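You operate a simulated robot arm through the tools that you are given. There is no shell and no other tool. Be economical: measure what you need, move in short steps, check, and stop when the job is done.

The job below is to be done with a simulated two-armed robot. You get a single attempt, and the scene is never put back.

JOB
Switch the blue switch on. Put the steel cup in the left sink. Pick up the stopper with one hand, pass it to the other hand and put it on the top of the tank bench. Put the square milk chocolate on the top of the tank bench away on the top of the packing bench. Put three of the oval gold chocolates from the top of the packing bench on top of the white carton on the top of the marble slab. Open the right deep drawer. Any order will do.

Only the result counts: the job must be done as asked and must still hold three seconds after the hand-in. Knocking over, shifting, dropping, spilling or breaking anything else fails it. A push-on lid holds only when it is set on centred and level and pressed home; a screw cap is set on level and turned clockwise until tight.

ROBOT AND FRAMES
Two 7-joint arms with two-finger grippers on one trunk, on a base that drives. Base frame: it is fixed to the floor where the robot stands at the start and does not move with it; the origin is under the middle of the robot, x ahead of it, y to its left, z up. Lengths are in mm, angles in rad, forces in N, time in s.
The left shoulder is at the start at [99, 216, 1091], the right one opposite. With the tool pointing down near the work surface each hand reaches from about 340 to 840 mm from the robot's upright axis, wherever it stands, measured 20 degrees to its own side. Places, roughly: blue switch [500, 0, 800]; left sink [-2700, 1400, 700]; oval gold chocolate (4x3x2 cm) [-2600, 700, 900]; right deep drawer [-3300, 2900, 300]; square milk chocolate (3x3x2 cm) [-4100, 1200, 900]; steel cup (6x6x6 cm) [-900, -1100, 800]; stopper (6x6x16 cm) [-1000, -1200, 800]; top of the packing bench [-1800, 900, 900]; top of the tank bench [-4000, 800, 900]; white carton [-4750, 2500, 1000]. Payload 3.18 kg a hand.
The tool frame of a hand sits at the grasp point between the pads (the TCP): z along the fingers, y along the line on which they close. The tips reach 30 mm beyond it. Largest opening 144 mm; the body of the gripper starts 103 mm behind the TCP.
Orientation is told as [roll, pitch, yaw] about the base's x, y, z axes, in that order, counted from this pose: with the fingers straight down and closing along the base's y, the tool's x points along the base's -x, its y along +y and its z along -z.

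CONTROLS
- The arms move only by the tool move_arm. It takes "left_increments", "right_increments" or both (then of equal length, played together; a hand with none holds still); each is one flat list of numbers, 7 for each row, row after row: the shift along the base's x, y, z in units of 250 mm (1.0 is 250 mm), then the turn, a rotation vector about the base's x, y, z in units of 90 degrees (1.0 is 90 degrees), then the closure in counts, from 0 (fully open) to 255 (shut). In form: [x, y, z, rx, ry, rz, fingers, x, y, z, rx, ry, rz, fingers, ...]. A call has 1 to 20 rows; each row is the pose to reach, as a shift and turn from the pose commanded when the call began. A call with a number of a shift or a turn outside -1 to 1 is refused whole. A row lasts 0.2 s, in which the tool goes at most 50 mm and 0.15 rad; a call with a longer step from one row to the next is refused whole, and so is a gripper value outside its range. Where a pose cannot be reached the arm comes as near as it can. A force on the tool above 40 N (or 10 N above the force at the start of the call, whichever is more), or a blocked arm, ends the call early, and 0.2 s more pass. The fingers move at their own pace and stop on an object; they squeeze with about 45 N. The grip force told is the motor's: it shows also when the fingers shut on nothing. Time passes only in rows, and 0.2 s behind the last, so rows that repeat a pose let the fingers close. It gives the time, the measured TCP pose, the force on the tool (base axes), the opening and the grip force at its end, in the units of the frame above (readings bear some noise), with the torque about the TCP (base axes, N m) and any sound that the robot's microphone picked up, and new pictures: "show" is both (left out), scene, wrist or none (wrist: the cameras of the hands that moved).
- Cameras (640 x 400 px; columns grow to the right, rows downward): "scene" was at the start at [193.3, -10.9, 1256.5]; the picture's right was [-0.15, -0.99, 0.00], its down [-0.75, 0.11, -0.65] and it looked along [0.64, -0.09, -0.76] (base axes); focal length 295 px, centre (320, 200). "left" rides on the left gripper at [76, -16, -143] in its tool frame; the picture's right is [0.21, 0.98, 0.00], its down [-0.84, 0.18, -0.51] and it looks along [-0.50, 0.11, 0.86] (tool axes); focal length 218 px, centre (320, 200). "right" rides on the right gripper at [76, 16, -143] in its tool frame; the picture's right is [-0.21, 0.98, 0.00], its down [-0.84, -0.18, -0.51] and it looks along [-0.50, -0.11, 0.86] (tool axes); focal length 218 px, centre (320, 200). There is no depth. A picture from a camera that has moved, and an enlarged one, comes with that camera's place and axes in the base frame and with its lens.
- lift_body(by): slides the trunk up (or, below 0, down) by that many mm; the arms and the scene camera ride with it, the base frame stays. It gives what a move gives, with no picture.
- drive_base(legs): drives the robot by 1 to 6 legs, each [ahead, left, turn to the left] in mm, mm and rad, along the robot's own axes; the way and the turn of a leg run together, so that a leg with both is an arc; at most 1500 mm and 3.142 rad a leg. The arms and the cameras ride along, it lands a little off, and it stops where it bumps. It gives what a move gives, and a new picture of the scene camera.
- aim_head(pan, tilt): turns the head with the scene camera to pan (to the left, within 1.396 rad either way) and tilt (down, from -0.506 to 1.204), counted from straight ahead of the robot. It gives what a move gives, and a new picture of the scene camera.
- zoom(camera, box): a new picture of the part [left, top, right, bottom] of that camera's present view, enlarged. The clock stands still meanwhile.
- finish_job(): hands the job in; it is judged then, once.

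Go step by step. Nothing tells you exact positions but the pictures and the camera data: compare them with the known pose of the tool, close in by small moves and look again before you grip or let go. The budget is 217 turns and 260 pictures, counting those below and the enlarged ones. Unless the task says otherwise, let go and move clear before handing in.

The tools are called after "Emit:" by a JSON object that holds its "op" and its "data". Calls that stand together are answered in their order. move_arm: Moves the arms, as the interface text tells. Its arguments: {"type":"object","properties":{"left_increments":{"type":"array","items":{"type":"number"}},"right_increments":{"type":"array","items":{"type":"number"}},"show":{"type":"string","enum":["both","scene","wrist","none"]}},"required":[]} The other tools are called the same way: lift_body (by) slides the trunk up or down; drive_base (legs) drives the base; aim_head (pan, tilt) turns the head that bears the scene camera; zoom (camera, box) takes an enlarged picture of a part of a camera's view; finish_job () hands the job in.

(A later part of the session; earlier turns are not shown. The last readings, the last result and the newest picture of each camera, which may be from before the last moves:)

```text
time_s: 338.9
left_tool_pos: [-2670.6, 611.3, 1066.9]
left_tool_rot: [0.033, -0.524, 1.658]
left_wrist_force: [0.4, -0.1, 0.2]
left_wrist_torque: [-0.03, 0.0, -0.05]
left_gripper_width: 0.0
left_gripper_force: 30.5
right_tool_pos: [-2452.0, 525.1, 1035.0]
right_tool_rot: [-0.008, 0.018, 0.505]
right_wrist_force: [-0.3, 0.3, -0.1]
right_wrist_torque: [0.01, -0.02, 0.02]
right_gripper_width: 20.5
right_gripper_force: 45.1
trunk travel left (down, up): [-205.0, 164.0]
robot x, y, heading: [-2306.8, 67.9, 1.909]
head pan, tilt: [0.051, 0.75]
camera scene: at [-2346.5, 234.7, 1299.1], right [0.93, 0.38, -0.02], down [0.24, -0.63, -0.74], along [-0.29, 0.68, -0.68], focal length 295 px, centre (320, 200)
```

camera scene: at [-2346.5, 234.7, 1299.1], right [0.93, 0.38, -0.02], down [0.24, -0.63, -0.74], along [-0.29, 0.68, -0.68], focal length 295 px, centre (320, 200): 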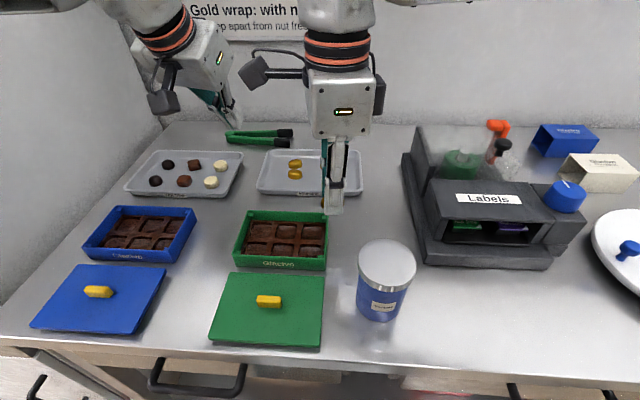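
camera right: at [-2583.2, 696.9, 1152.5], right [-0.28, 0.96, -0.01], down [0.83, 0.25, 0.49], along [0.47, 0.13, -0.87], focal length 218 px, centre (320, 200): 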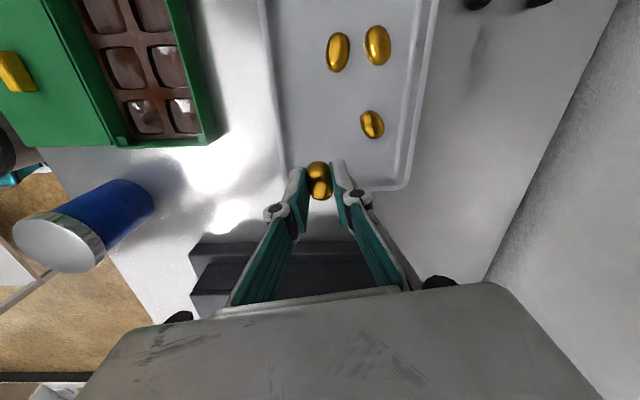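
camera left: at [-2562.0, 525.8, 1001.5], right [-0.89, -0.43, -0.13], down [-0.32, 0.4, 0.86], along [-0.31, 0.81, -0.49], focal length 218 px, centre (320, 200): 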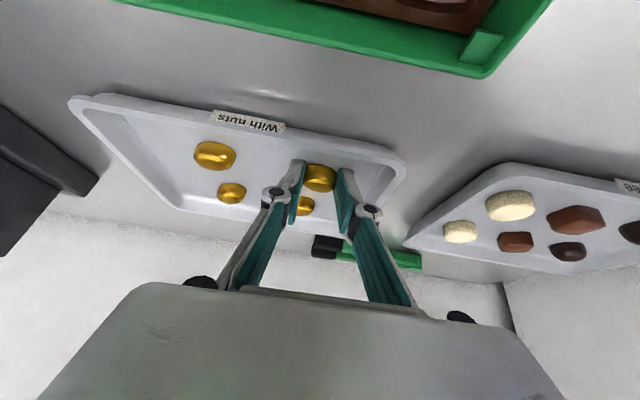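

I'll use the bench as a hand-off point: the right hand rotates square, and puts this gold chocolate in the free gap between the boxes where the left hand can take it.

Emit:
{"op": "move_arm", "data": {"right_increments": [0, -0.02, 0.04, 0, 0, 0.09, 255, -0.06, -0.04, 0.04, 0, 0, 0.18, 255, -0.14, -0.06, 0.04, 0, 0, 0.27, 255, -0.22, -0.08, 0.04, 0, 0, 0.36, 255, -0.31, -0.1, 0.04, 0, 0, 0.45, 255, -0.4, -0.13, 0, 0, 0, 0.54, 255, -0.49, -0.16, -0.05, 0, 0, 0.63, 255, -0.58, -0.19, -0.1, 0, 0, 0.72, 255, -0.67, -0.22, -0.16, 0, 0, 0.81, 255, -0.768, -0.24, -0.22, 0, 0, 0.89, 255, -0.768, -0.24, -0.28, 0, 0, 0.89, 255], "show": "wrist"}}

```text
time_s: 340.5
left_tool_pos: [-2675.3, 615.7, 1071.4]
left_tool_rot: [0.035, -0.535, 1.666]
left_wrist_force: [-24.9, 2.8, -8.1]
left_wrist_torque: [0.35, -2.59, -2.27]
left_gripper_width: 0.1
left_gripper_force: 30.5
right_tool_pos: [-2564.3, 493.8, 1031.5]
right_tool_rot: [0.009, 0.014, 1.462]
right_wrist_force: [24.6, -3.4, 7.1]
right_wrist_torque: [0.8, 4.4, -0.29]
right_gripper_width: 20.0
right_gripper_force: 45.3
trunk travel left (down, up): [-205.0, 164.0]
robot x, y, heading: [-2304.8, 73.0, 1.901]
head pan, tilt: [0.051, 0.75]
stopped in row 8 (left hand): the force on the tool passed its limit at 66 N (the readings are from after the stop); the commanded pose is now the measured one
camera right: at [-2588.1, 420.1, 1175.1], right [-0.95, 0.31, 0.01], down [0.27, 0.82, 0.5], along [0.15, 0.47, -0.87], focal length 218 px, centre (320, 200)
```

right: 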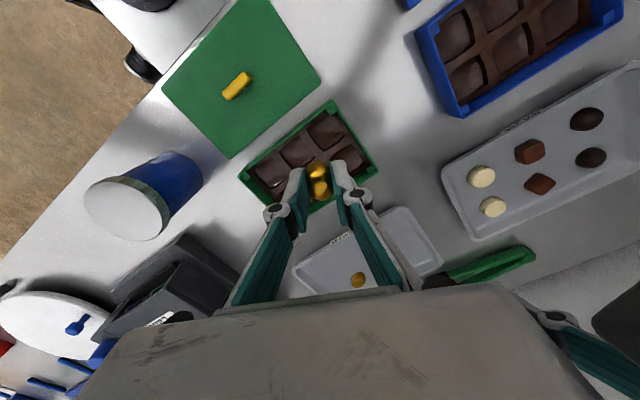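

The two hands touched; move the right hand away from the left, and use a free spot to the right of the tray instead.

Emit:
{"op": "move_arm", "data": {"right_increments": [0.16, -0.02, 0.02, 0, 0, 0, 255, 0.3, 0.08, 0.02, 0, 0, 0.07, 255, 0.4, 0.22, 0.02, 0, 0, 0.14, 255, 0.5, 0.36, 0, 0, 0, 0.21, 255, 0.58, 0.5, -0.06, 0, 0, 0.28, 255, 0.596, 0.62, -0.16, 0, 0, 0.28, 255, 0.596, 0.64, -0.28, 0, 0, 0.28, 255, 0.596, 0.64, -0.28, 0, 0, 0.28, 255], "show": "wrist"}}

```text
time_s: 342.3
left_tool_pos: [-2674.5, 614.4, 1067.4]
left_tool_rot: [0.037, -0.528, 1.662]
left_wrist_force: [0.0, 0.6, -0.1]
left_wrist_torque: [-0.01, -0.01, 0.02]
left_gripper_width: 0.1
left_gripper_force: 31.1
right_tool_pos: [-2419.4, 651.7, 956.3]
right_tool_rot: [0.01, 0.003, 1.909]
right_wrist_force: [-0.7, -0.7, -0.3]
right_wrist_torque: [-0.02, 0.02, 0.01]
right_gripper_width: 20.5
right_gripper_force: 45.1
trunk travel left (down, up): [-205.0, 164.0]
robot x, y, heading: [-2308.2, 75.6, 1.909]
head pan, tilt: [0.051, 0.75]
camera right: at [-2407.9, 576.2, 1099.7], right [-0.99, -0.13, 0.01], down [-0.11, 0.86, 0.5], along [-0.07, 0.5, -0.86], focal length 218 px, centre (320, 200)
```

right: 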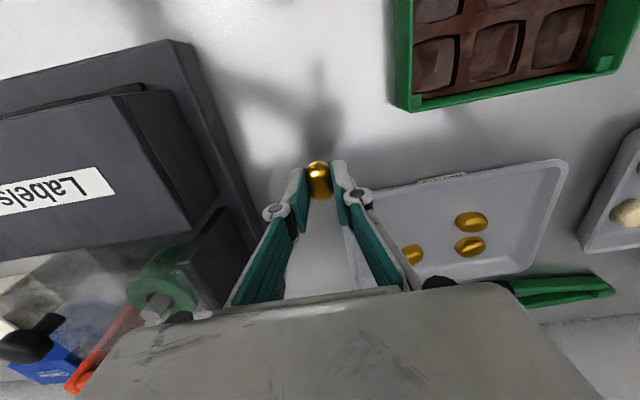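

Free spot below. Lower until contact, then release.

Emit:
{"op": "move_arm", "data": {"right_increments": [0, 0, -0.1, 0, 0, 0, 255, 0, 0, -0.15, 0, 0, 0, 255, 0, 0, -0.17, 0, 0, 0, 255, 0, 0, -0.182, 0, 0, 0, 255, 0, 0, -0.19, 0, 0, 0, 255], "show": "none"}}

```text
time_s: 343.5
left_tool_pos: [-2675.7, 614.7, 1067.9]
left_tool_rot: [0.037, -0.53, 1.662]
left_wrist_force: [0.2, 0.0, 0.2]
left_wrist_torque: [-0.01, -0.01, -0.01]
left_gripper_width: 0.0
left_gripper_force: 30.6
right_tool_pos: [-2420.8, 651.4, 910.4]
right_tool_rot: [0.009, 0.002, 1.909]
right_wrist_force: [-0.9, 0.0, -0.7]
right_wrist_torque: [-0.01, -0.04, -0.02]
right_gripper_width: 20.4
right_gripper_force: 45.2
trunk travel left (down, up): [-205.0, 164.0]
robot x, y, heading: [-2309.7, 73.2, 1.907]
head pan, tilt: [0.051, 0.75]
```

Emit:
{"op": "move_arm", "data": {"right_increments": [0, 0, -0.01, 0, 0, 0, 255, 0, 0, -0.016, 0, 0, 0, 255, 0, 0, -0.016, 0, 0, 0, 200, 0, 0, -0.016, 0, 0, 0, 174, 0, 0, -0.016, 0, 0, 0, 174, 0, 0, 0.1, 0, 0, 0, 174, 0, 0, 0.28, 0, 0, 0, 174, 0, 0, 0.36, 0, 0, 0, 174], "show": "wrist"}}

```text
time_s: 345.3
left_tool_pos: [-2674.3, 615.2, 1068.9]
left_tool_rot: [0.036, -0.529, 1.662]
left_wrist_force: [-0.1, -0.7, 1.1]
left_wrist_torque: [-0.03, 0.03, -0.02]
left_gripper_width: 0.0
left_gripper_force: 30.2
right_tool_pos: [-2418.5, 650.5, 999.0]
right_tool_rot: [0.007, 0.004, 1.911]
right_wrist_force: [0.3, 0.3, -0.6]
right_wrist_torque: [-0.02, 0.01, 0.01]
right_gripper_width: 46.2
right_gripper_force: 0.1
trunk travel left (down, up): [-205.0, 164.0]
robot x, y, heading: [-2303.5, 69.8, 1.905]
head pan, tilt: [0.051, 0.75]
camera right: at [-2408.5, 574.8, 1143.1], right [-0.99, -0.13, 0.01], down [-0.11, 0.86, 0.5], along [-0.07, 0.5, -0.87], focal length 218 px, centre (320, 200)
```

right: 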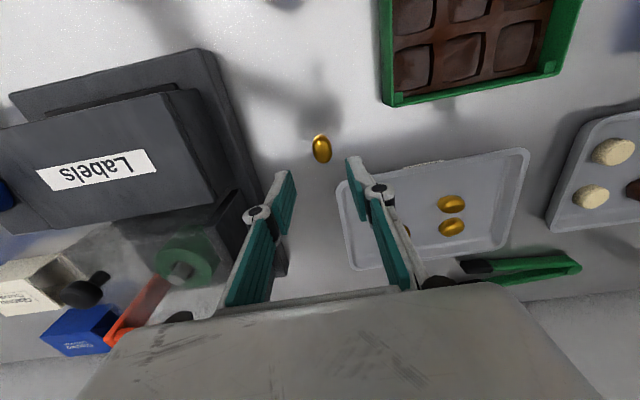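

The gold one rests safely at (-2420,651). Retract the right hand high, then shift the base right so the left hand can take it.

Emit:
{"op": "move_arm", "data": {"right_increments": [0.05, -0.14, 0.08, 0, 0, 0, 174, 0.1, -0.3, 0.16, 0, 0, 0, 174, 0.15, -0.46, 0.24, 0, 0, 0, 174, 0.2, -0.62, 0.32, 0, 0, 0, 174, 0.24, -0.74, 0.42, 0, 0, 0, 174], "show": "none"}}

Emit:
{"op": "drive_base", "data": {"legs": [[0, -210, 0]]}}

```text
time_s: 346.5
left_tool_pos: [-2674.8, 614.8, 1067.3]
left_tool_rot: [0.035, -0.529, 1.663]
left_wrist_force: [0.3, -0.7, -0.2]
left_wrist_torque: [0.01, 0.0, 0.0]
left_gripper_width: 0.0
left_gripper_force: 31.1
right_tool_pos: [-2357.5, 463.2, 1105.6]
right_tool_rot: [0.009, 0.003, 1.907]
right_wrist_force: [-0.5, -0.1, -0.1]
right_wrist_torque: [0.0, 0.0, 0.0]
right_gripper_width: 45.7
right_gripper_force: 0.1
trunk travel left (down, up): [-205.0, 164.0]
robot x, y, heading: [-2309.3, 71.6, 1.911]
head pan, tilt: [0.051, 0.75]
```

```text
time_s: 349.0
left_tool_pos: [-2500.6, 683.4, 1060.8]
left_tool_rot: [0.011, -0.526, 1.68]
left_wrist_force: [-0.3, -0.1, 0.1]
left_wrist_torque: [-0.03, 0.02, 0.02]
left_gripper_width: 0.1
left_gripper_force: 30.7
right_tool_pos: [-2183.0, 531.9, 1103.9]
right_tool_rot: [-0.007, 0.011, 1.908]
right_wrist_force: [0.4, 0.3, 0.1]
right_wrist_torque: [-0.06, -0.04, -0.03]
right_gripper_width: 45.9
right_gripper_force: 0.1
trunk travel left (down, up): [-205.0, 164.0]
robot x, y, heading: [-2112.8, 139.4, 1.907]
head pan, tilt: [0.051, 0.75]
camera scene: at [-2174.9, 304.0, 1298.0], right [0.93, 0.38, 0.0], down [0.26, -0.63, -0.73], along [-0.28, 0.68, -0.68], focal length 295 px, centre (320, 200)
```

scene: 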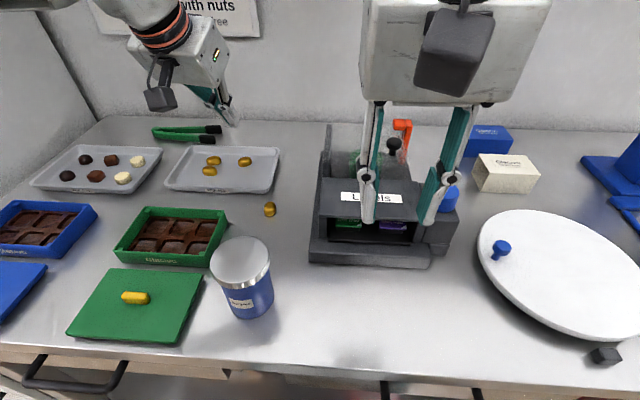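

Now level the left hand and hover over the gold chocolate at (-2424,651).

Emit:
{"op": "move_arm", "data": {"left_increments": [0.1, -0.1, -0.02, 0, 0, 0, 174, 0.2, -0.2, -0.04, -0.067, -0.007, 0.03, 174, 0.25, -0.25, -0.06, -0.133, -0.014, 0.06, 174, 0.304, -0.25, -0.1, -0.2, -0.022, 0.09, 174, 0.304, -0.22, -0.16, -0.267, -0.029, 0.12, 174, 0.304, -0.17, -0.24, -0.333, -0.036, 0.145, 174, 0.304, -0.128, -0.33, -0.333, -0.036, 0.145, 174, 0.304, -0.128, -0.33, -0.333, -0.036, 0.145, 174], "show": "wrist"}}

```text
time_s: 350.8
left_tool_pos: [-2422.1, 650.9, 979.7]
left_tool_rot: [0.072, -0.006, 1.898]
left_wrist_force: [-0.1, 0.1, 0.4]
left_wrist_torque: [-0.01, 0.04, -0.02]
left_gripper_width: 46.0
left_gripper_force: 0.0
right_tool_pos: [-2181.1, 533.0, 1104.3]
right_tool_rot: [-0.01, 0.009, 1.908]
right_wrist_force: [0.5, 0.5, -0.9]
right_wrist_torque: [0.02, 0.01, -0.05]
right_gripper_width: 45.8
right_gripper_force: 0.0
trunk travel left (down, up): [-205.0, 164.0]
robot x, y, heading: [-2113.7, 139.9, 1.906]
head pan, tilt: [0.051, 0.75]
camera left: at [-2372.7, 586.0, 1121.5], right [-0.86, -0.51, 0.07], down [-0.41, 0.75, 0.52], along [-0.32, 0.42, -0.85], focal length 218 px, centre (320, 200)
```

left: 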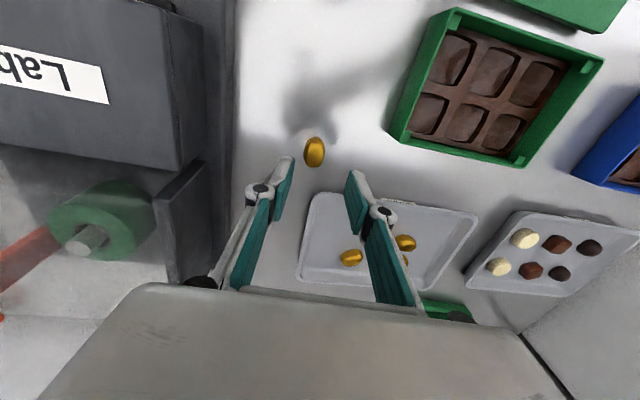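

Emit:
{"op": "move_arm", "data": {"left_increments": [-0.004, 0, -0.08, 0.0147, -0.0434, 0, 174, -0.004, 0, -0.18, 0.0147, -0.0434, 0, 174, -0.004, 0, -0.25, 0.0147, -0.0434, 0, 174, -0.004, 0, -0.275, 0.0147, -0.0434, 0, 174, -0.004, 0, -0.28, 0.0147, -0.0434, 0, 174], "show": "wrist"}}

```text
time_s: 352.0
left_tool_pos: [-2424.7, 650.5, 909.0]
left_tool_rot: [-0.001, -0.008, 1.899]
left_wrist_force: [0.3, 0.4, 2.7]
left_wrist_torque: [-0.05, 0.04, 0.0]
left_gripper_width: 45.7
left_gripper_force: 0.0
right_tool_pos: [-2180.9, 533.0, 1103.8]
right_tool_rot: [-0.008, 0.011, 1.908]
right_wrist_force: [-0.3, -0.4, 0.1]
right_wrist_torque: [0.03, 0.03, 0.02]
right_gripper_width: 46.0
right_gripper_force: 0.0
trunk travel left (down, up): [-205.0, 164.0]
robot x, y, heading: [-2114.1, 140.4, 1.906]
head pan, tilt: [0.051, 0.75]
camera left: at [-2385.7, 582.3, 1053.2], right [-0.86, -0.51, 0.0], down [-0.44, 0.74, 0.51], along [-0.26, 0.44, -0.86], focal length 218 px, centre (320, 200)
```

left: 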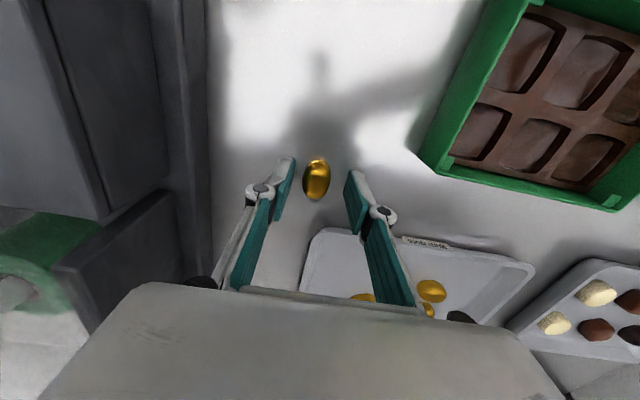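

Centred; close and lift.

Emit:
{"op": "move_arm", "data": {"left_increments": [0, 0, 0, 0, 0, 0, 215, 0, 0, 0, 0, 0, 0, 255, 0, 0, 0, 0, 0, 0, 255, 0, 0, 0.1, 0, 0, 0, 255, 0.03, -0.09, 0.26, 0, 0, 0, 255, 0.07, -0.22, 0.36, 0, 0, 0, 255, 0.11, -0.35, 0.46, 0, 0, 0, 255, 0.15, -0.48, 0.56, 0, 0, 0, 255, 0.18, -0.6, 0.66, 0, 0, 0, 255], "show": "none"}}

```text
time_s: 354.0
left_tool_pos: [-2382.2, 496.4, 1075.9]
left_tool_rot: [-0.001, -0.007, 1.898]
left_wrist_force: [0.8, 1.0, 0.1]
left_wrist_torque: [0.04, 0.0, -0.01]
left_gripper_width: 20.5
left_gripper_force: 45.2
right_tool_pos: [-2182.2, 532.9, 1105.4]
right_tool_rot: [-0.008, 0.009, 1.907]
right_wrist_force: [-0.8, -0.4, 0.0]
right_wrist_torque: [0.02, 0.04, 0.0]
right_gripper_width: 45.8
right_gripper_force: 0.0
trunk travel left (down, up): [-205.0, 164.0]
robot x, y, heading: [-2113.8, 142.6, 1.911]
head pan, tilt: [0.051, 0.75]
```

Gold A is in the left hand (20.5 mm). Turn the base a bit left and reposition so the right hand can reach the others without the left arm nearing the cabinet.

Emit:
{"op": "drive_base", "data": {"legs": [[0, 0, 0.29], [0, 238, 0], [70, 0, 0]]}}

```text
time_s: 358.3
left_tool_pos: [-2715.3, 319.1, 1073.7]
left_tool_rot: [-0.001, -0.006, 2.195]
left_wrist_force: [-0.5, 0.7, -0.4]
left_wrist_torque: [-0.01, 0.03, 0.03]
left_gripper_width: 20.4
left_gripper_force: 45.1
right_tool_pos: [-2532.3, 411.3, 1103.4]
right_tool_rot: [-0.01, 0.012, 2.204]
right_wrist_force: [-0.1, -0.2, -0.6]
right_wrist_torque: [-0.02, -0.02, -0.01]
right_gripper_width: 46.1
right_gripper_force: 0.2
trunk travel left (down, up): [-205.0, 164.0]
robot x, y, heading: [-2345.9, 56.1, 2.204]
head pan, tilt: [0.051, 0.75]
camera scene: at [-2458.5, 194.9, 1297.9], right [0.78, 0.63, 0.0], down [0.43, -0.53, -0.73], along [-0.46, 0.57, -0.68], focal length 295 px, centre (320, 200)
```

scene: 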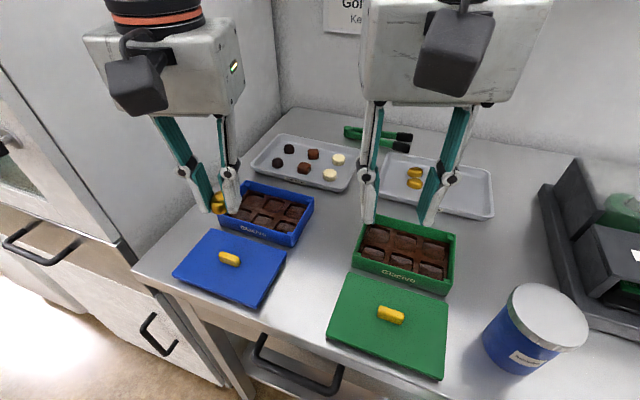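

Rotate the right hand for the short-axis grip and move toward the back-right gold, keeping low under the shelf.

Emit:
{"op": "move_arm", "data": {"right_increments": [0, 0.05, -0.04, 0, 0, -0.09, 150, -0.01, 0.11, -0.08, 0, 0, -0.18, 150, -0.01, 0.17, -0.13, 0, 0, -0.27, 150, -0.02, 0.23, -0.18, 0, 0, -0.36, 150, -0.02, 0.29, -0.23, 0, 0, -0.45, 150, -0.03, 0.36, -0.28, 0, 0, -0.54, 150, -0.03, 0.43, -0.33, 0, 0, -0.63, 150, -0.04, 0.5, -0.38, 0, 0, -0.72, 150, -0.04, 0.57, -0.43, 0, 0, -0.81, 150, -0.05, 0.64, -0.48, 0, 0, -0.9, 150], "show": "none"}}

Emit:
{"op": "move_arm", "data": {"right_increments": [0, 0.1, 0, 0, 0, -0.09, 150, -0.01, 0.22, 0, 0, 0, -0.18, 150, -0.01, 0.34, 0, 0, 0, -0.25, 150, -0.02, 0.46, 0, 0, 0, -0.27, 150, -0.03, 0.6, 0, 0, 0, -0.27, 150, -0.03, 0.72, 0, 0, 0, -0.27, 150], "show": "wrist"}}

```text
time_s: 360.5
left_tool_pos: [-2712.6, 319.6, 1074.0]
left_tool_rot: [-0.002, -0.007, 2.195]
left_wrist_force: [-0.2, -0.7, 0.3]
left_wrist_torque: [-0.01, -0.03, -0.02]
left_gripper_width: 20.6
left_gripper_force: 45.5
right_tool_pos: [-2542.9, 570.7, 983.4]
right_tool_rot: [-0.008, 0.009, 0.785]
right_wrist_force: [-0.1, -0.3, -0.1]
right_wrist_torque: [-0.02, -0.02, 0.0]
right_gripper_width: 59.4
right_gripper_force: 0.1
trunk travel left (down, up): [-205.0, 164.0]
robot x, y, heading: [-2348.6, 56.1, 2.204]
head pan, tilt: [0.051, 0.75]
```

```text
time_s: 361.9
left_tool_pos: [-2713.3, 319.9, 1073.5]
left_tool_rot: [-0.002, -0.005, 2.193]
left_wrist_force: [-0.3, 0.4, 0.1]
left_wrist_torque: [-0.04, 0.02, -0.01]
left_gripper_width: 20.6
left_gripper_force: 45.1
right_tool_pos: [-2551.2, 750.8, 982.5]
right_tool_rot: [-0.008, 0.012, 0.368]
right_wrist_force: [-1.3, -0.3, -0.1]
right_wrist_torque: [0.01, -0.01, -0.03]
right_gripper_width: 59.1
right_gripper_force: 0.1
trunk travel left (down, up): [-205.0, 164.0]
robot x, y, heading: [-2351.2, 54.8, 2.203]
head pan, tilt: [0.051, 0.75]
camera right: at [-2628.2, 739.9, 1126.0], right [-0.16, 0.99, -0.01], down [0.85, 0.14, 0.5], along [0.5, 0.07, -0.87], focal length 218 px, centre (320, 200)
```

right: 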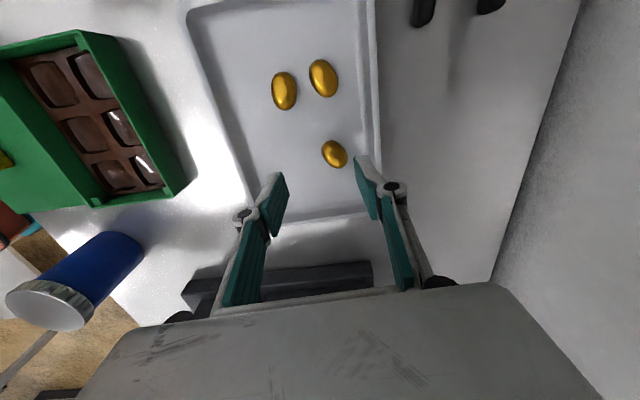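

Reached. Rotate to match this one's orientation, narrow the opening and descend part-way.

Emit:
{"op": "move_arm", "data": {"right_increments": [-0.004, 0.02, 0, 0.005, -0.007, 0.09, 191, -0.007, 0.042, 0, 0.005, -0.007, 0.18, 191, -0.007, 0.042, -0.06, 0.005, -0.007, 0.255, 191, -0.007, 0.042, -0.15, 0.005, -0.007, 0.255, 191, -0.007, 0.042, -0.16, 0.005, -0.007, 0.255, 191], "show": "wrist"}}

```text
time_s: 363.1
left_tool_pos: [-2714.6, 318.3, 1074.8]
left_tool_rot: [-0.002, -0.009, 2.194]
left_wrist_force: [1.2, 0.4, 0.1]
left_wrist_torque: [0.01, 0.0, -0.01]
left_gripper_width: 20.5
left_gripper_force: 45.3
right_tool_pos: [-2551.6, 762.8, 942.2]
right_tool_rot: [-0.006, -0.004, 0.768]
right_wrist_force: [0.1, 0.1, 1.3]
right_wrist_torque: [-0.01, 0.03, 0.01]
right_gripper_width: 36.1
right_gripper_force: 0.0
trunk travel left (down, up): [-205.0, 164.0]
robot x, y, heading: [-2347.7, 53.7, 2.201]
head pan, tilt: [0.051, 0.75]
camera right: at [-2619.1, 721.0, 1085.3], right [-0.53, 0.85, -0.01], down [0.73, 0.46, 0.51], along [0.44, 0.27, -0.86], focal length 218 px, centre (320, 200)
```

right: 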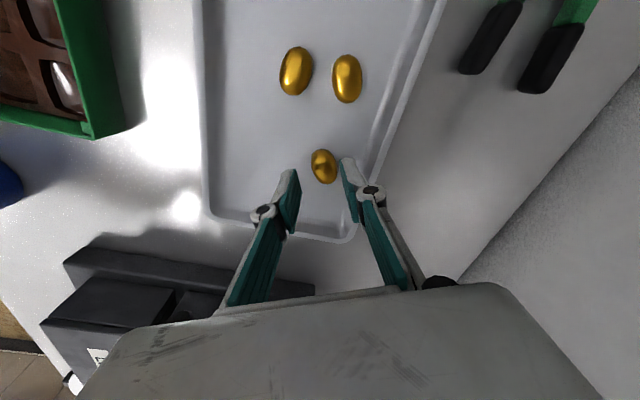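

Emit:
{"op": "move_arm", "data": {"right_increments": [-0.008, 0.012, -0.05, 0, 0, 0, 191, -0.008, 0.012, -0.095, 0, 0, 0, 191, -0.008, 0.012, -0.112, 0, 0, 0, 191, -0.008, 0.012, -0.112, 0, 0, 0, 225, -0.008, 0.012, -0.112, 0, 0, 0, 255, -0.008, 0.012, -0.112, 0, 0, 0, 255, -0.008, 0.012, -0.02, 0, 0, 0, 255, -0.008, 0.012, 0.06, 0, 0, 0, 255], "show": "wrist"}}

```text
time_s: 364.9
left_tool_pos: [-2713.7, 319.9, 1076.3]
left_tool_rot: [0.0, -0.008, 2.193]
left_wrist_force: [-0.4, 0.3, -0.6]
left_wrist_torque: [0.05, 0.01, -0.01]
left_gripper_width: 20.5
left_gripper_force: 45.0
right_tool_pos: [-2555.9, 764.1, 958.8]
right_tool_rot: [-0.009, -0.005, 0.766]
right_wrist_force: [1.4, -0.4, 0.5]
right_wrist_torque: [0.02, -0.02, 0.04]
right_gripper_width: 20.7
right_gripper_force: 44.4
trunk travel left (down, up): [-205.0, 164.0]
robot x, y, heading: [-2348.8, 59.4, 2.204]
head pan, tilt: [0.051, 0.75]
camera right: at [-2623.0, 723.9, 1101.2], right [-0.53, 0.85, -0.01], down [0.73, 0.46, 0.51], along [0.44, 0.26, -0.86], focal length 218 px, centre (320, 200)
```

right: 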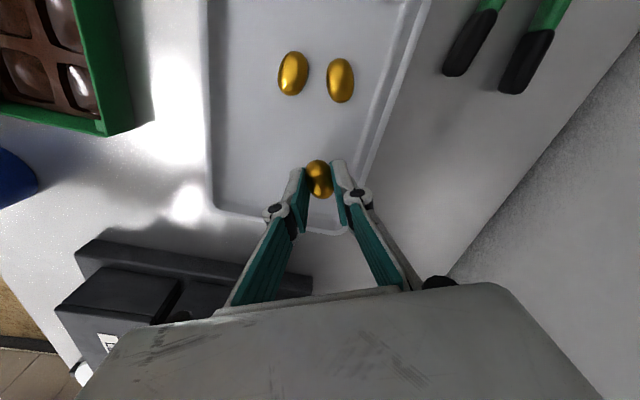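

Gold B is held by the right hand (20.7 mm). Retract and back away from the bench.

Emit:
{"op": "move_arm", "data": {"right_increments": [0.04, -0.14, 0, 0, 0, 0, 255, 0.08, -0.28, 0.02, 0, 0, 0, 255, 0.12, -0.42, 0.05, 0, 0, 0, 255, 0.16, -0.56, 0.12, 0, 0, 0, 255, 0.2, -0.7, 0.2, 0, 0, 0, 255, 0.24, -0.84, 0.3, 0, 0, 0, 255, 0.28, -0.98, 0.4, 0, 0, 0, 255], "show": "none"}}

Emit:
{"op": "drive_base", "data": {"legs": [[-350, -60, 0], [0, 0, 1.35]]}}

```text
time_s: 366.5
left_tool_pos: [-2712.8, 318.3, 1075.0]
left_tool_rot: [-0.003, -0.007, 2.194]
left_wrist_force: [-0.3, -0.1, 0.2]
left_wrist_torque: [0.04, 0.02, 0.0]
left_gripper_width: 20.4
left_gripper_force: 44.7
right_tool_pos: [-2483.9, 517.3, 1060.0]
right_tool_rot: [-0.007, -0.005, 0.767]
right_wrist_force: [0.4, -0.2, -0.6]
right_wrist_torque: [0.03, 0.01, 0.01]
right_gripper_width: 20.6
right_gripper_force: 45.0
trunk travel left (down, up): [-205.0, 164.0]
robot x, y, heading: [-2352.1, 56.0, 2.2]
head pan, tilt: [0.051, 0.75]
```

```text
time_s: 372.2
left_tool_pos: [-2422.9, -499.1, 1075.2]
left_tool_rot: [-0.002, -0.009, -2.747]
left_wrist_force: [-0.4, -0.9, 0.3]
left_wrist_torque: [0.01, 0.03, -0.02]
left_gripper_width: 20.5
left_gripper_force: 44.8
right_tool_pos: [-2566.1, -232.6, 1059.0]
right_tool_rot: [-0.01, -0.003, 2.11]
right_wrist_force: [-1.2, 0.4, -0.3]
right_wrist_torque: [0.02, 0.03, 0.01]
right_gripper_width: 19.1
right_gripper_force: 45.2
trunk travel left (down, up): [-205.0, 164.0]
robot x, y, heading: [-2083.2, -203.7, -2.74]
head pan, tilt: [0.051, 0.75]
camera scene: at [-2245.7, -277.2, 1298.0], right [-0.44, 0.9, 0.0], down [0.61, 0.3, -0.73], along [-0.66, -0.32, -0.68], focal length 295 px, centre (320, 200)
```

scene: 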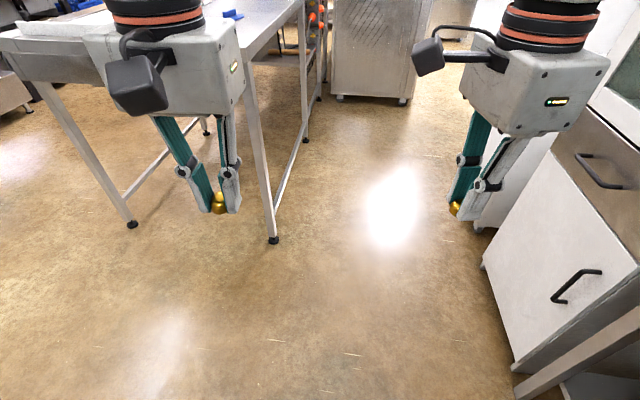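

Right width slipped a little (19.1). Continue quickly down the aisle.

Emit:
{"op": "drive_base", "data": {"legs": [[300, -160, 0], [1180, 0, 0], [880, -560, 0]]}}

```text
time_s: 374.4
left_tool_pos: [-2735.9, -462.1, 1080.7]
left_tool_rot: [-0.014, -0.021, -2.772]
left_wrist_force: [0.0, -0.1, -0.3]
left_wrist_torque: [-0.03, -0.01, 0.04]
left_gripper_width: 20.2
left_gripper_force: 45.2
right_tool_pos: [-2871.0, -190.9, 1066.4]
right_tool_rot: [0.0, -0.016, 2.084]
right_wrist_force: [-0.5, 1.0, 0.6]
right_wrist_torque: [0.0, 0.01, 0.0]
right_gripper_width: 18.9
right_gripper_force: 44.6
trunk travel left (down, up): [-205.0, 164.0]
robot x, y, heading: [-2406.6, -166.6, -2.765]
head pan, tilt: [0.051, 0.75]
stopped in leg 1: the robot was blocked; the commanded pose is now the measured one
camera scene: at [-2547.2, -244.6, 1301.1], right [-0.42, 0.91, 0.01], down [0.61, 0.29, -0.74], along [-0.68, -0.3, -0.67], focal length 295 px, centre (320, 200)
```

scene: 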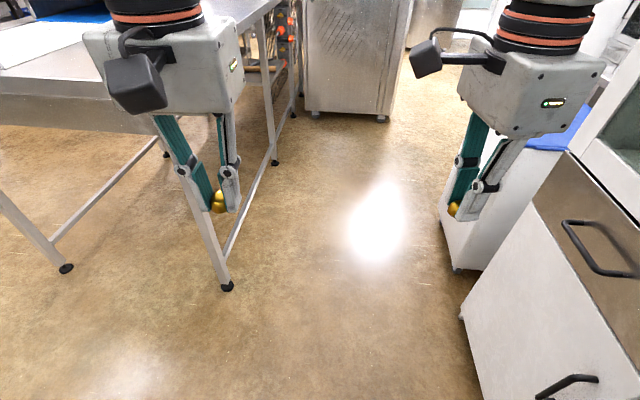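

Right elbow touched on the cabinet side. Shift left a bit and go on.

Emit:
{"op": "drive_base", "data": {"legs": [[0, 130, 0.02], [1150, 0, 0], [880, -560, 0]]}}

```text
time_s: 386.8
left_tool_pos: [-4783.0, -875.8, 1076.2]
left_tool_rot: [-0.002, -0.007, -2.737]
left_wrist_force: [0.6, -0.6, -0.2]
left_wrist_torque: [-0.03, -0.04, -0.01]
left_gripper_width: 20.6
left_gripper_force: 45.0
right_tool_pos: [-4926.9, -610.7, 1055.5]
right_tool_rot: [-0.019, -0.001, 2.115]
right_wrist_force: [-0.7, 0.3, -0.2]
right_wrist_torque: [0.0, -0.01, 0.0]
right_gripper_width: 18.8
right_gripper_force: 44.5
trunk travel left (down, up): [-205.0, 164.0]
robot x, y, heading: [-4447.8, -579.4, -2.726]
head pan, tilt: [0.051, 0.75]
camera scene: at [-4606.3, -652.4, 1297.9], right [-0.45, 0.89, 0.0], down [0.61, 0.3, -0.73], along [-0.65, -0.33, -0.68], focal length 295 px, centre (320, 200)
```

scene: 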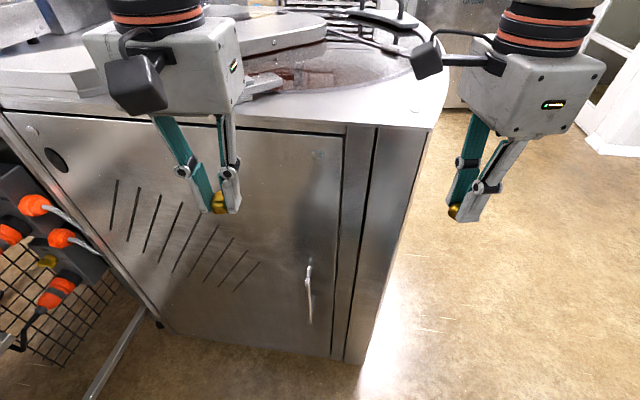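

Turn right and head up toward the marble-slab counter.

Emit:
{"op": "drive_base", "data": {"legs": [[0, 0, -1.6], [1393, 21, 0], [700, 0, 0], [0, -800, 0]]}}

Emit:
{"op": "aim_head", "data": {"pan": 0.0, "tilt": 0.6}}

```text
time_s: 408.1
left_tool_pos: [-4886.3, 2016.9, 1075.4]
left_tool_rot: [-0.002, -0.008, 2.001]
left_wrist_force: [0.3, 0.1, 0.1]
left_wrist_torque: [0.01, 0.02, 0.01]
left_gripper_width: 20.4
left_gripper_force: 44.8
right_tool_pos: [-4623.0, 2169.0, 1055.2]
right_tool_rot: [-0.016, -0.002, 0.574]
right_wrist_force: [0.0, -0.9, 0.1]
right_wrist_torque: [0.02, 0.0, 0.01]
right_gripper_width: 18.6
right_gripper_force: 44.9
trunk travel left (down, up): [-205.0, 164.0]
robot x, y, heading: [-4576.8, 1688.6, 2.011]
head pan, tilt: [0.051, 0.75]
camera scene: at [-4659.4, 1845.8, 1298.0], right [0.88, 0.47, 0.0], down [0.32, -0.6, -0.73], along [-0.34, 0.65, -0.68], focal length 295 px, centre (320, 200)
```

scene: 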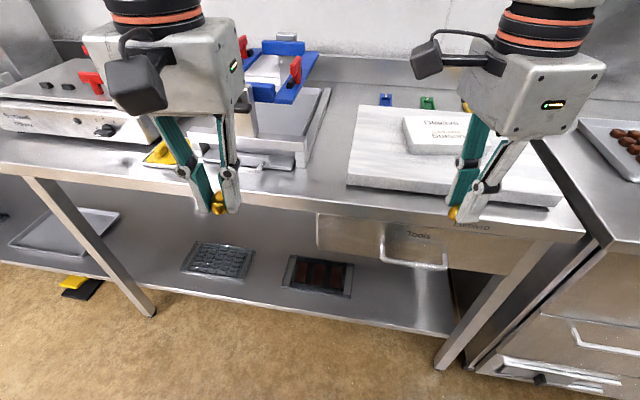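

```text
time_s: 408.8
left_tool_pos: [-4886.2, 2016.8, 1075.3]
left_tool_rot: [-0.001, -0.007, 2.002]
left_wrist_force: [-0.1, -0.5, 0.2]
left_wrist_torque: [0.0, 0.03, 0.0]
left_gripper_width: 20.3
left_gripper_force: 44.9
right_tool_pos: [-4624.0, 2169.0, 1055.3]
right_tool_rot: [-0.019, -0.002, 0.571]
right_wrist_force: [-0.6, -0.4, 0.2]
right_wrist_torque: [-0.02, -0.01, -0.01]
right_gripper_width: 18.6
right_gripper_force: 44.9
trunk travel left (down, up): [-205.0, 164.0]
robot x, y, heading: [-4578.0, 1690.1, 2.008]
head pan, tilt: [0.0, 0.6]
camera scene: at [-4658.2, 1852.6, 1310.8], right [0.91, 0.42, 0.0], down [0.24, -0.51, -0.82], along [-0.35, 0.75, -0.57], focal length 295 px, centre (320, 200)
```

scene: 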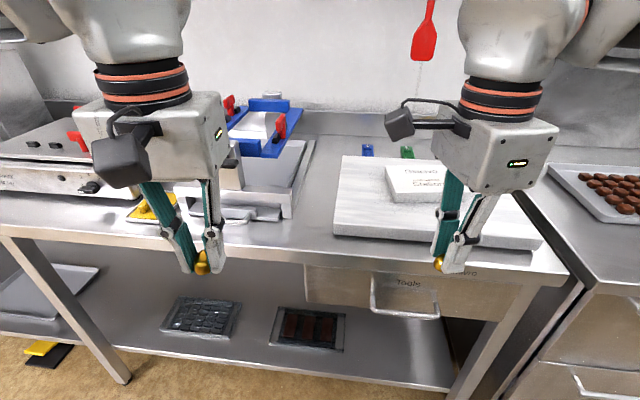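

Emit:
{"op": "zoom", "data": {"camera": "scene", "box": [320, 130, 480, 260]}}

```text
3.08 times, centred on (400, 195) of scene
camera zoom: at [-4658.2, 1852.6, 1310.8], right [0.91, 0.42, 0.0], down [0.24, -0.51, -0.82], along [-0.35, 0.75, -0.57], focal length 906 px, centre (74, 215)
```

zoom: 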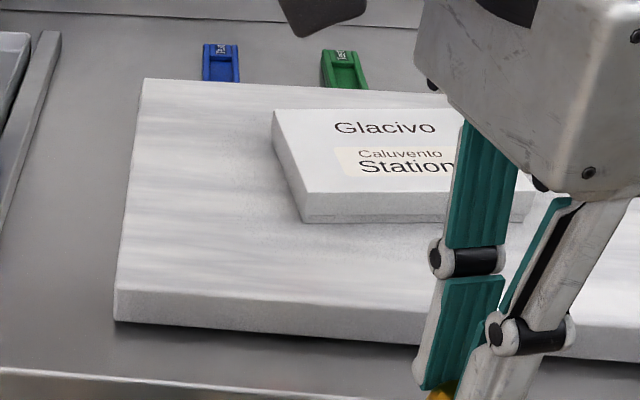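

The white carton lies on the marble slab, centre ≈(-4695,2515), about 160×120 mm. Drive right and closer.

Emit:
{"op": "drive_base", "data": {"legs": [[0, -230, 0], [185, 0, 0]]}}

Emit:
{"op": "zoom", "data": {"camera": "left", "box": [0, 0, 640, 400]}}

```text
time_s: 412.6
left_tool_pos: [-4761.9, 2289.0, 1074.6]
left_tool_rot: [-0.003, -0.008, 1.996]
left_wrist_force: [-0.3, 0.3, -1.5]
left_wrist_torque: [-0.06, -0.01, 0.0]
left_gripper_width: 20.1
left_gripper_force: 45.4
right_tool_pos: [-4499.1, 2439.7, 1056.7]
right_tool_rot: [-0.018, -0.004, 0.567]
right_wrist_force: [-0.5, -0.4, -0.3]
right_wrist_torque: [0.01, 0.0, -0.02]
right_gripper_width: 18.4
right_gripper_force: 45.2
trunk travel left (down, up): [-205.0, 164.0]
robot x, y, heading: [-4460.2, 1957.4, 2.007]
head pan, tilt: [0.0, 0.6]
camera scene: at [-4535.0, 2123.4, 1310.8], right [0.91, 0.42, 0.0], down [0.24, -0.51, -0.82], along [-0.35, 0.75, -0.57], focal length 295 px, centre (320, 200)
```

scene: 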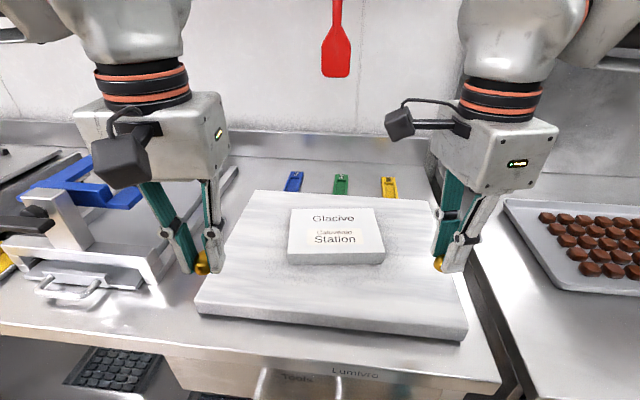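

```text
1.00 times, centred on (320, 200) of left (not enlarged: the box is as wide or as high as the picture)
camera zoom: at [-4716.3, 2225.7, 1218.5], right [-0.8, -0.59, 0.0], down [-0.51, 0.69, 0.51], along [-0.3, 0.41, -0.86], focal length 218 px, centre (320, 200)
```

zoom: 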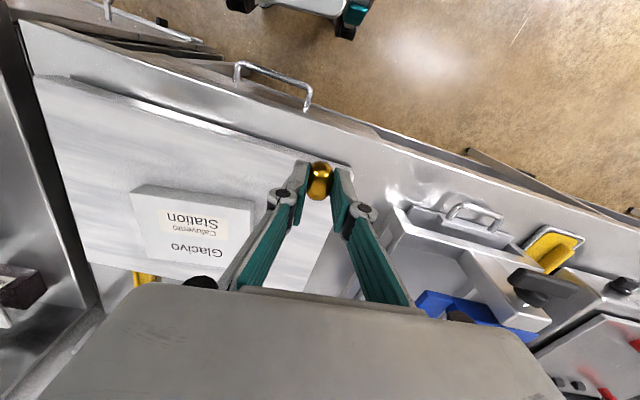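

Carton top centre ≈(-4693,2523,~947). Place gold A on its left part with the left hand.

Emit:
{"op": "move_arm", "data": {"left_increments": [0.02, 0.17, 0, 0, 0, 0, 255, 0.04, 0.34, 0, 0, 0, 0, 255, 0.06, 0.51, 0, 0, 0, 0, 255, 0.08, 0.68, 0, 0, 0, 0, 255, 0.096, 0.852, -0.06, 0, 0, 0, 255, 0.096, 0.852, -0.24, 0, 0, 0, 255, 0.096, 0.852, -0.24, 0, 0, 0, 255], "show": "wrist"}}

```text
time_s: 414.2
left_tool_pos: [-4742.4, 2502.2, 1016.8]
left_tool_rot: [-0.002, -0.007, 1.998]
left_wrist_force: [0.1, -0.6, -0.6]
left_wrist_torque: [-0.01, 0.02, -0.02]
left_gripper_width: 20.6
left_gripper_force: 45.0
right_tool_pos: [-4498.7, 2438.5, 1056.7]
right_tool_rot: [-0.018, 0.001, 0.567]
right_wrist_force: [1.1, 0.4, -0.5]
right_wrist_torque: [-0.02, 0.02, 0.01]
right_gripper_width: 18.2
right_gripper_force: 45.2
trunk travel left (down, up): [-205.0, 164.0]
robot x, y, heading: [-4457.4, 1957.4, 1.999]
head pan, tilt: [0.0, 0.6]
camera left: at [-4695.0, 2439.1, 1160.8], right [-0.8, -0.59, 0.0], down [-0.51, 0.69, 0.51], along [-0.3, 0.41, -0.86], focal length 218 px, centre (320, 200)
```

left: 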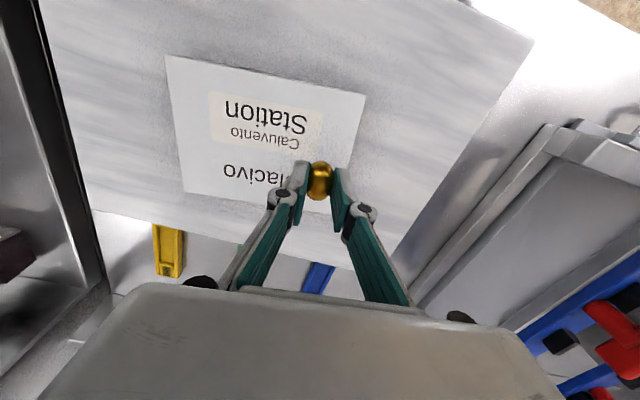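

Lands about 29 mm inside the left edge. Lower to contact.

Emit:
{"op": "move_arm", "data": {"left_increments": [0, 0, -0.08, 0, 0, 0, 255, 0, 0, -0.12, 0, 0, 0, 255, 0, 0, -0.14, 0, 0, 0, 255, 0, 0, -0.16, 0, 0, 0, 255, 0, 0, -0.18, 0, 0, 0, 255, 0, 0, -0.2, 0, 0, 0, 255], "show": "none"}}

```text
time_s: 415.5
left_tool_pos: [-4739.3, 2501.4, 978.9]
left_tool_rot: [-0.009, -0.019, 2.004]
left_wrist_force: [-1.4, -9.4, 24.9]
left_wrist_torque: [-0.54, 0.11, 0.08]
left_gripper_width: 20.2
left_gripper_force: 44.3
right_tool_pos: [-4499.8, 2437.2, 1056.3]
right_tool_rot: [-0.018, 0.0, 0.568]
right_wrist_force: [0.7, 0.6, -0.2]
right_wrist_torque: [-0.03, 0.02, 0.02]
right_gripper_width: 18.3
right_gripper_force: 45.5
trunk travel left (down, up): [-205.0, 164.0]
robot x, y, heading: [-4457.9, 1956.8, 2.009]
head pan, tilt: [0.0, 0.6]
stopped in row 6 (left hand): the force on the tool passed its limit at 46 N (the readings are from after the stop); the commanded pose is now the measured one
```

Emit:
{"op": "move_arm", "data": {"left_increments": [0, 0, 0.012, 0, 0, 0, 255, 0, 0, 0.02, 0, 0, 0, 255, 0, 0, 0.02, 0, 0, 0, 205, 0, 0, 0.02, 0, 0, 0, 184, 0, 0, 0.02, 0, 0, 0, 184, 0, 0, 0.12, 0, 0, 0, 184, 0, 0, 0.28, 0, 0, 0, 184, -0.03, -0.1, 0.36, 0, 0, 0, 184], "show": "wrist"}}

```text
time_s: 417.3
left_tool_pos: [-4752.1, 2476.8, 1066.3]
left_tool_rot: [-0.008, -0.019, 2.0]
left_wrist_force: [-0.3, -1.2, -0.6]
left_wrist_torque: [0.03, -0.05, 0.0]
left_gripper_width: 40.2
left_gripper_force: 0.1
right_tool_pos: [-4500.8, 2437.4, 1054.9]
right_tool_rot: [-0.017, 0.0, 0.57]
right_wrist_force: [0.3, 0.2, 0.2]
right_wrist_torque: [0.02, -0.03, 0.01]
right_gripper_width: 18.0
right_gripper_force: 45.0
trunk travel left (down, up): [-205.0, 164.0]
robot x, y, heading: [-4458.6, 1958.8, 2.006]
head pan, tilt: [0.0, 0.6]
camera left: at [-4706.1, 2412.0, 1209.1], right [-0.8, -0.6, -0.01], down [-0.51, 0.68, 0.52], along [-0.3, 0.42, -0.85], focal length 218 px, centre (320, 200)
```

left: 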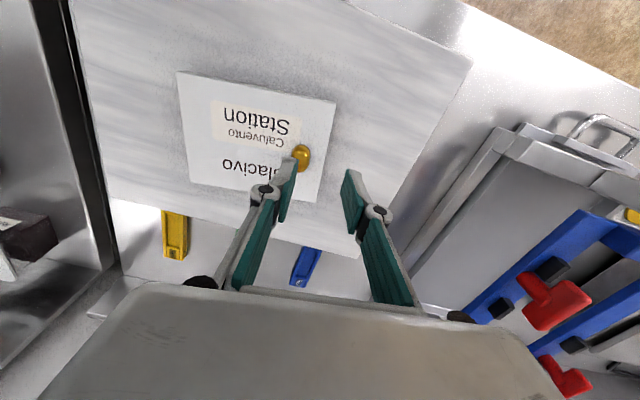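

Gold A is on the carton. Retract the left hand while the right brings gold B over the right part.

Emit:
{"op": "move_arm", "data": {"left_increments": [-0.04, -0.1, 0.02, 0, 0, 0, 184, -0.08, -0.22, 0.04, 0, 0, 0, 184, -0.12, -0.35, 0.06, 0, 0, 0, 184, -0.16, -0.48, 0.08, 0, 0, 0, 184, -0.19, -0.59, 0.1, 0, 0, 0, 184, -0.19, -0.59, 0.1, 0, 0, 0, 184, -0.19, -0.59, 0.1, 0, 0, 0, 184], "right_increments": [0, 0, 0, 0.006, -0.01, 0, 255, -0.02, 0.05, 0, 0.006, -0.01, 0, 255, -0.15, 0.12, 0, 0.006, -0.01, 0, 255, -0.3, 0.22, 0, 0.006, -0.01, 0, 255, -0.45, 0.32, -0.04, 0.006, -0.01, 0, 255, -0.604, 0.42, -0.08, 0.006, -0.01, 0, 255, -0.604, 0.42, -0.12, 0.006, -0.01, 0, 255], "show": "wrist"}}

```text
time_s: 418.9
left_tool_pos: [-4796.3, 2330.0, 1094.0]
left_tool_rot: [-0.007, -0.018, 2.001]
left_wrist_force: [0.5, -0.4, -0.3]
left_wrist_torque: [-0.04, 0.0, 0.0]
left_gripper_width: 40.1
left_gripper_force: 0.0
right_tool_pos: [-4652.2, 2544.1, 1027.8]
right_tool_rot: [-0.019, -0.019, 0.567]
right_wrist_force: [0.8, -0.1, -0.2]
right_wrist_torque: [0.03, 0.02, -0.05]
right_gripper_width: 18.4
right_gripper_force: 45.1
trunk travel left (down, up): [-205.0, 164.0]
robot x, y, heading: [-4460.2, 1958.5, 2.002]
head pan, tilt: [0.0, 0.6]
camera right: at [-4729.0, 2518.6, 1169.4], right [-0.35, 0.94, -0.01], down [0.79, 0.3, 0.53], along [0.5, 0.17, -0.85], focal length 218 px, centre (320, 200)
camera left: at [-4750.1, 2265.4, 1235.8], right [-0.8, -0.6, -0.01], down [-0.51, 0.68, 0.52], along [-0.3, 0.42, -0.85], focal length 218 px, centre (320, 200)
```

right: 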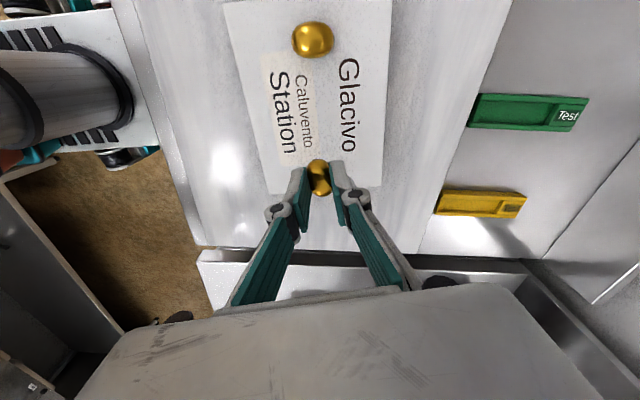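
left: 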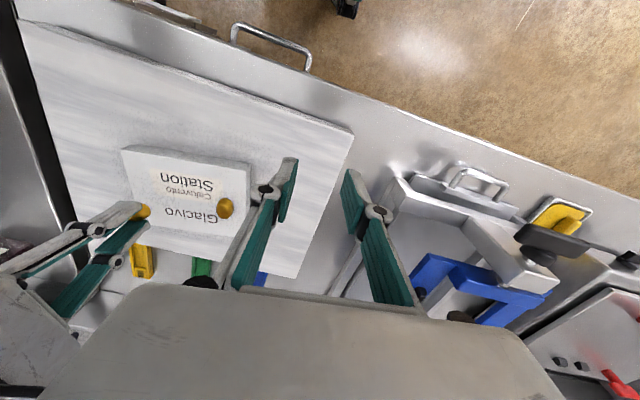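

Good spot. Lower B to contact.

Emit:
{"op": "move_arm", "data": {"right_increments": [0, 0, -0.06, 0, 0, 0, 255, 0, 0, -0.1, 0, 0, 0, 255, 0, 0, -0.12, 0, 0, 0, 255, 0, 0, -0.14, 0, 0, 0, 255, 0, 0, -0.16, 0, 0, 0, 255, 0, 0, -0.18, 0, 0, 0, 255, 0, 0, -0.2, 0, 0, 0, 255], "show": "none"}}

```text
time_s: 420.5
left_tool_pos: [-4796.2, 2330.1, 1093.8]
left_tool_rot: [-0.007, -0.016, 1.999]
left_wrist_force: [0.0, 0.5, -0.5]
left_wrist_torque: [-0.05, 0.01, -0.04]
left_gripper_width: 40.1
left_gripper_force: 0.1
right_tool_pos: [-4651.3, 2544.9, 985.4]
right_tool_rot: [-0.003, -0.012, 0.566]
right_wrist_force: [4.6, -4.7, 22.1]
right_wrist_torque: [-0.31, -0.12, 0.01]
right_gripper_width: 18.1
right_gripper_force: 45.1
trunk travel left (down, up): [-205.0, 164.0]
robot x, y, heading: [-4456.1, 1957.9, 2.007]
head pan, tilt: [0.0, 0.6]
stopped in row 7 (right hand): the force on the tool passed its limit at 42 N (the readings are from after the stop); the commanded pose is now the measured one
```

Emit:
{"op": "move_arm", "data": {"right_increments": [0, 0, 0.008, 0, 0, 0, 255, 0, 0, 0.014, 0, 0, 0, 255, 0, 0, 0.014, 0, 0, 0, 210, 0, 0, 0.014, 0, 0, 0, 184, 0, 0, 0.014, 0, 0, 0, 184, 0, 0, 0.12, 0, 0, 0, 184, 0, 0, 0.26, 0, 0, 0, 184, 0.1, -0.07, 0.3, 0, 0, 0, 184], "show": "wrist"}}

```text
time_s: 422.3
left_tool_pos: [-4797.4, 2330.6, 1092.7]
left_tool_rot: [-0.008, -0.018, 2.0]
left_wrist_force: [0.1, -0.2, 0.8]
left_wrist_torque: [0.03, 0.06, 0.01]
left_gripper_width: 39.9
left_gripper_force: 0.0
right_tool_pos: [-4623.7, 2528.9, 1060.3]
right_tool_rot: [-0.007, -0.016, 0.565]
right_wrist_force: [0.0, 0.0, -0.4]
right_wrist_torque: [0.01, 0.04, -0.02]
right_gripper_width: 39.9
right_gripper_force: 0.0
trunk travel left (down, up): [-205.0, 164.0]
robot x, y, heading: [-4457.2, 1957.5, 2.006]
head pan, tilt: [0.0, 0.6]
camera right: at [-4699.6, 2501.8, 1200.8], right [-0.35, 0.94, 0.0], down [0.8, 0.3, 0.52], along [0.49, 0.18, -0.85], focal length 218 px, centre (320, 200)
```

right: 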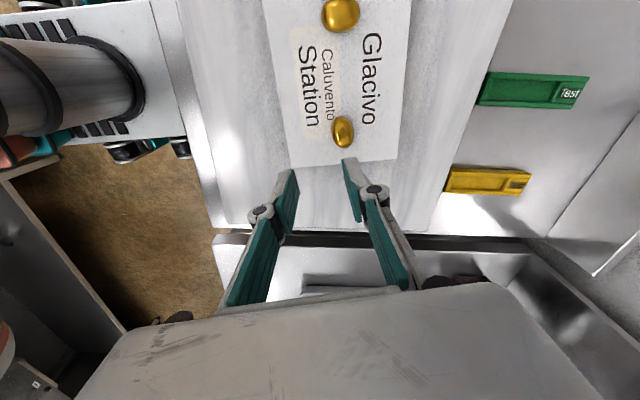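

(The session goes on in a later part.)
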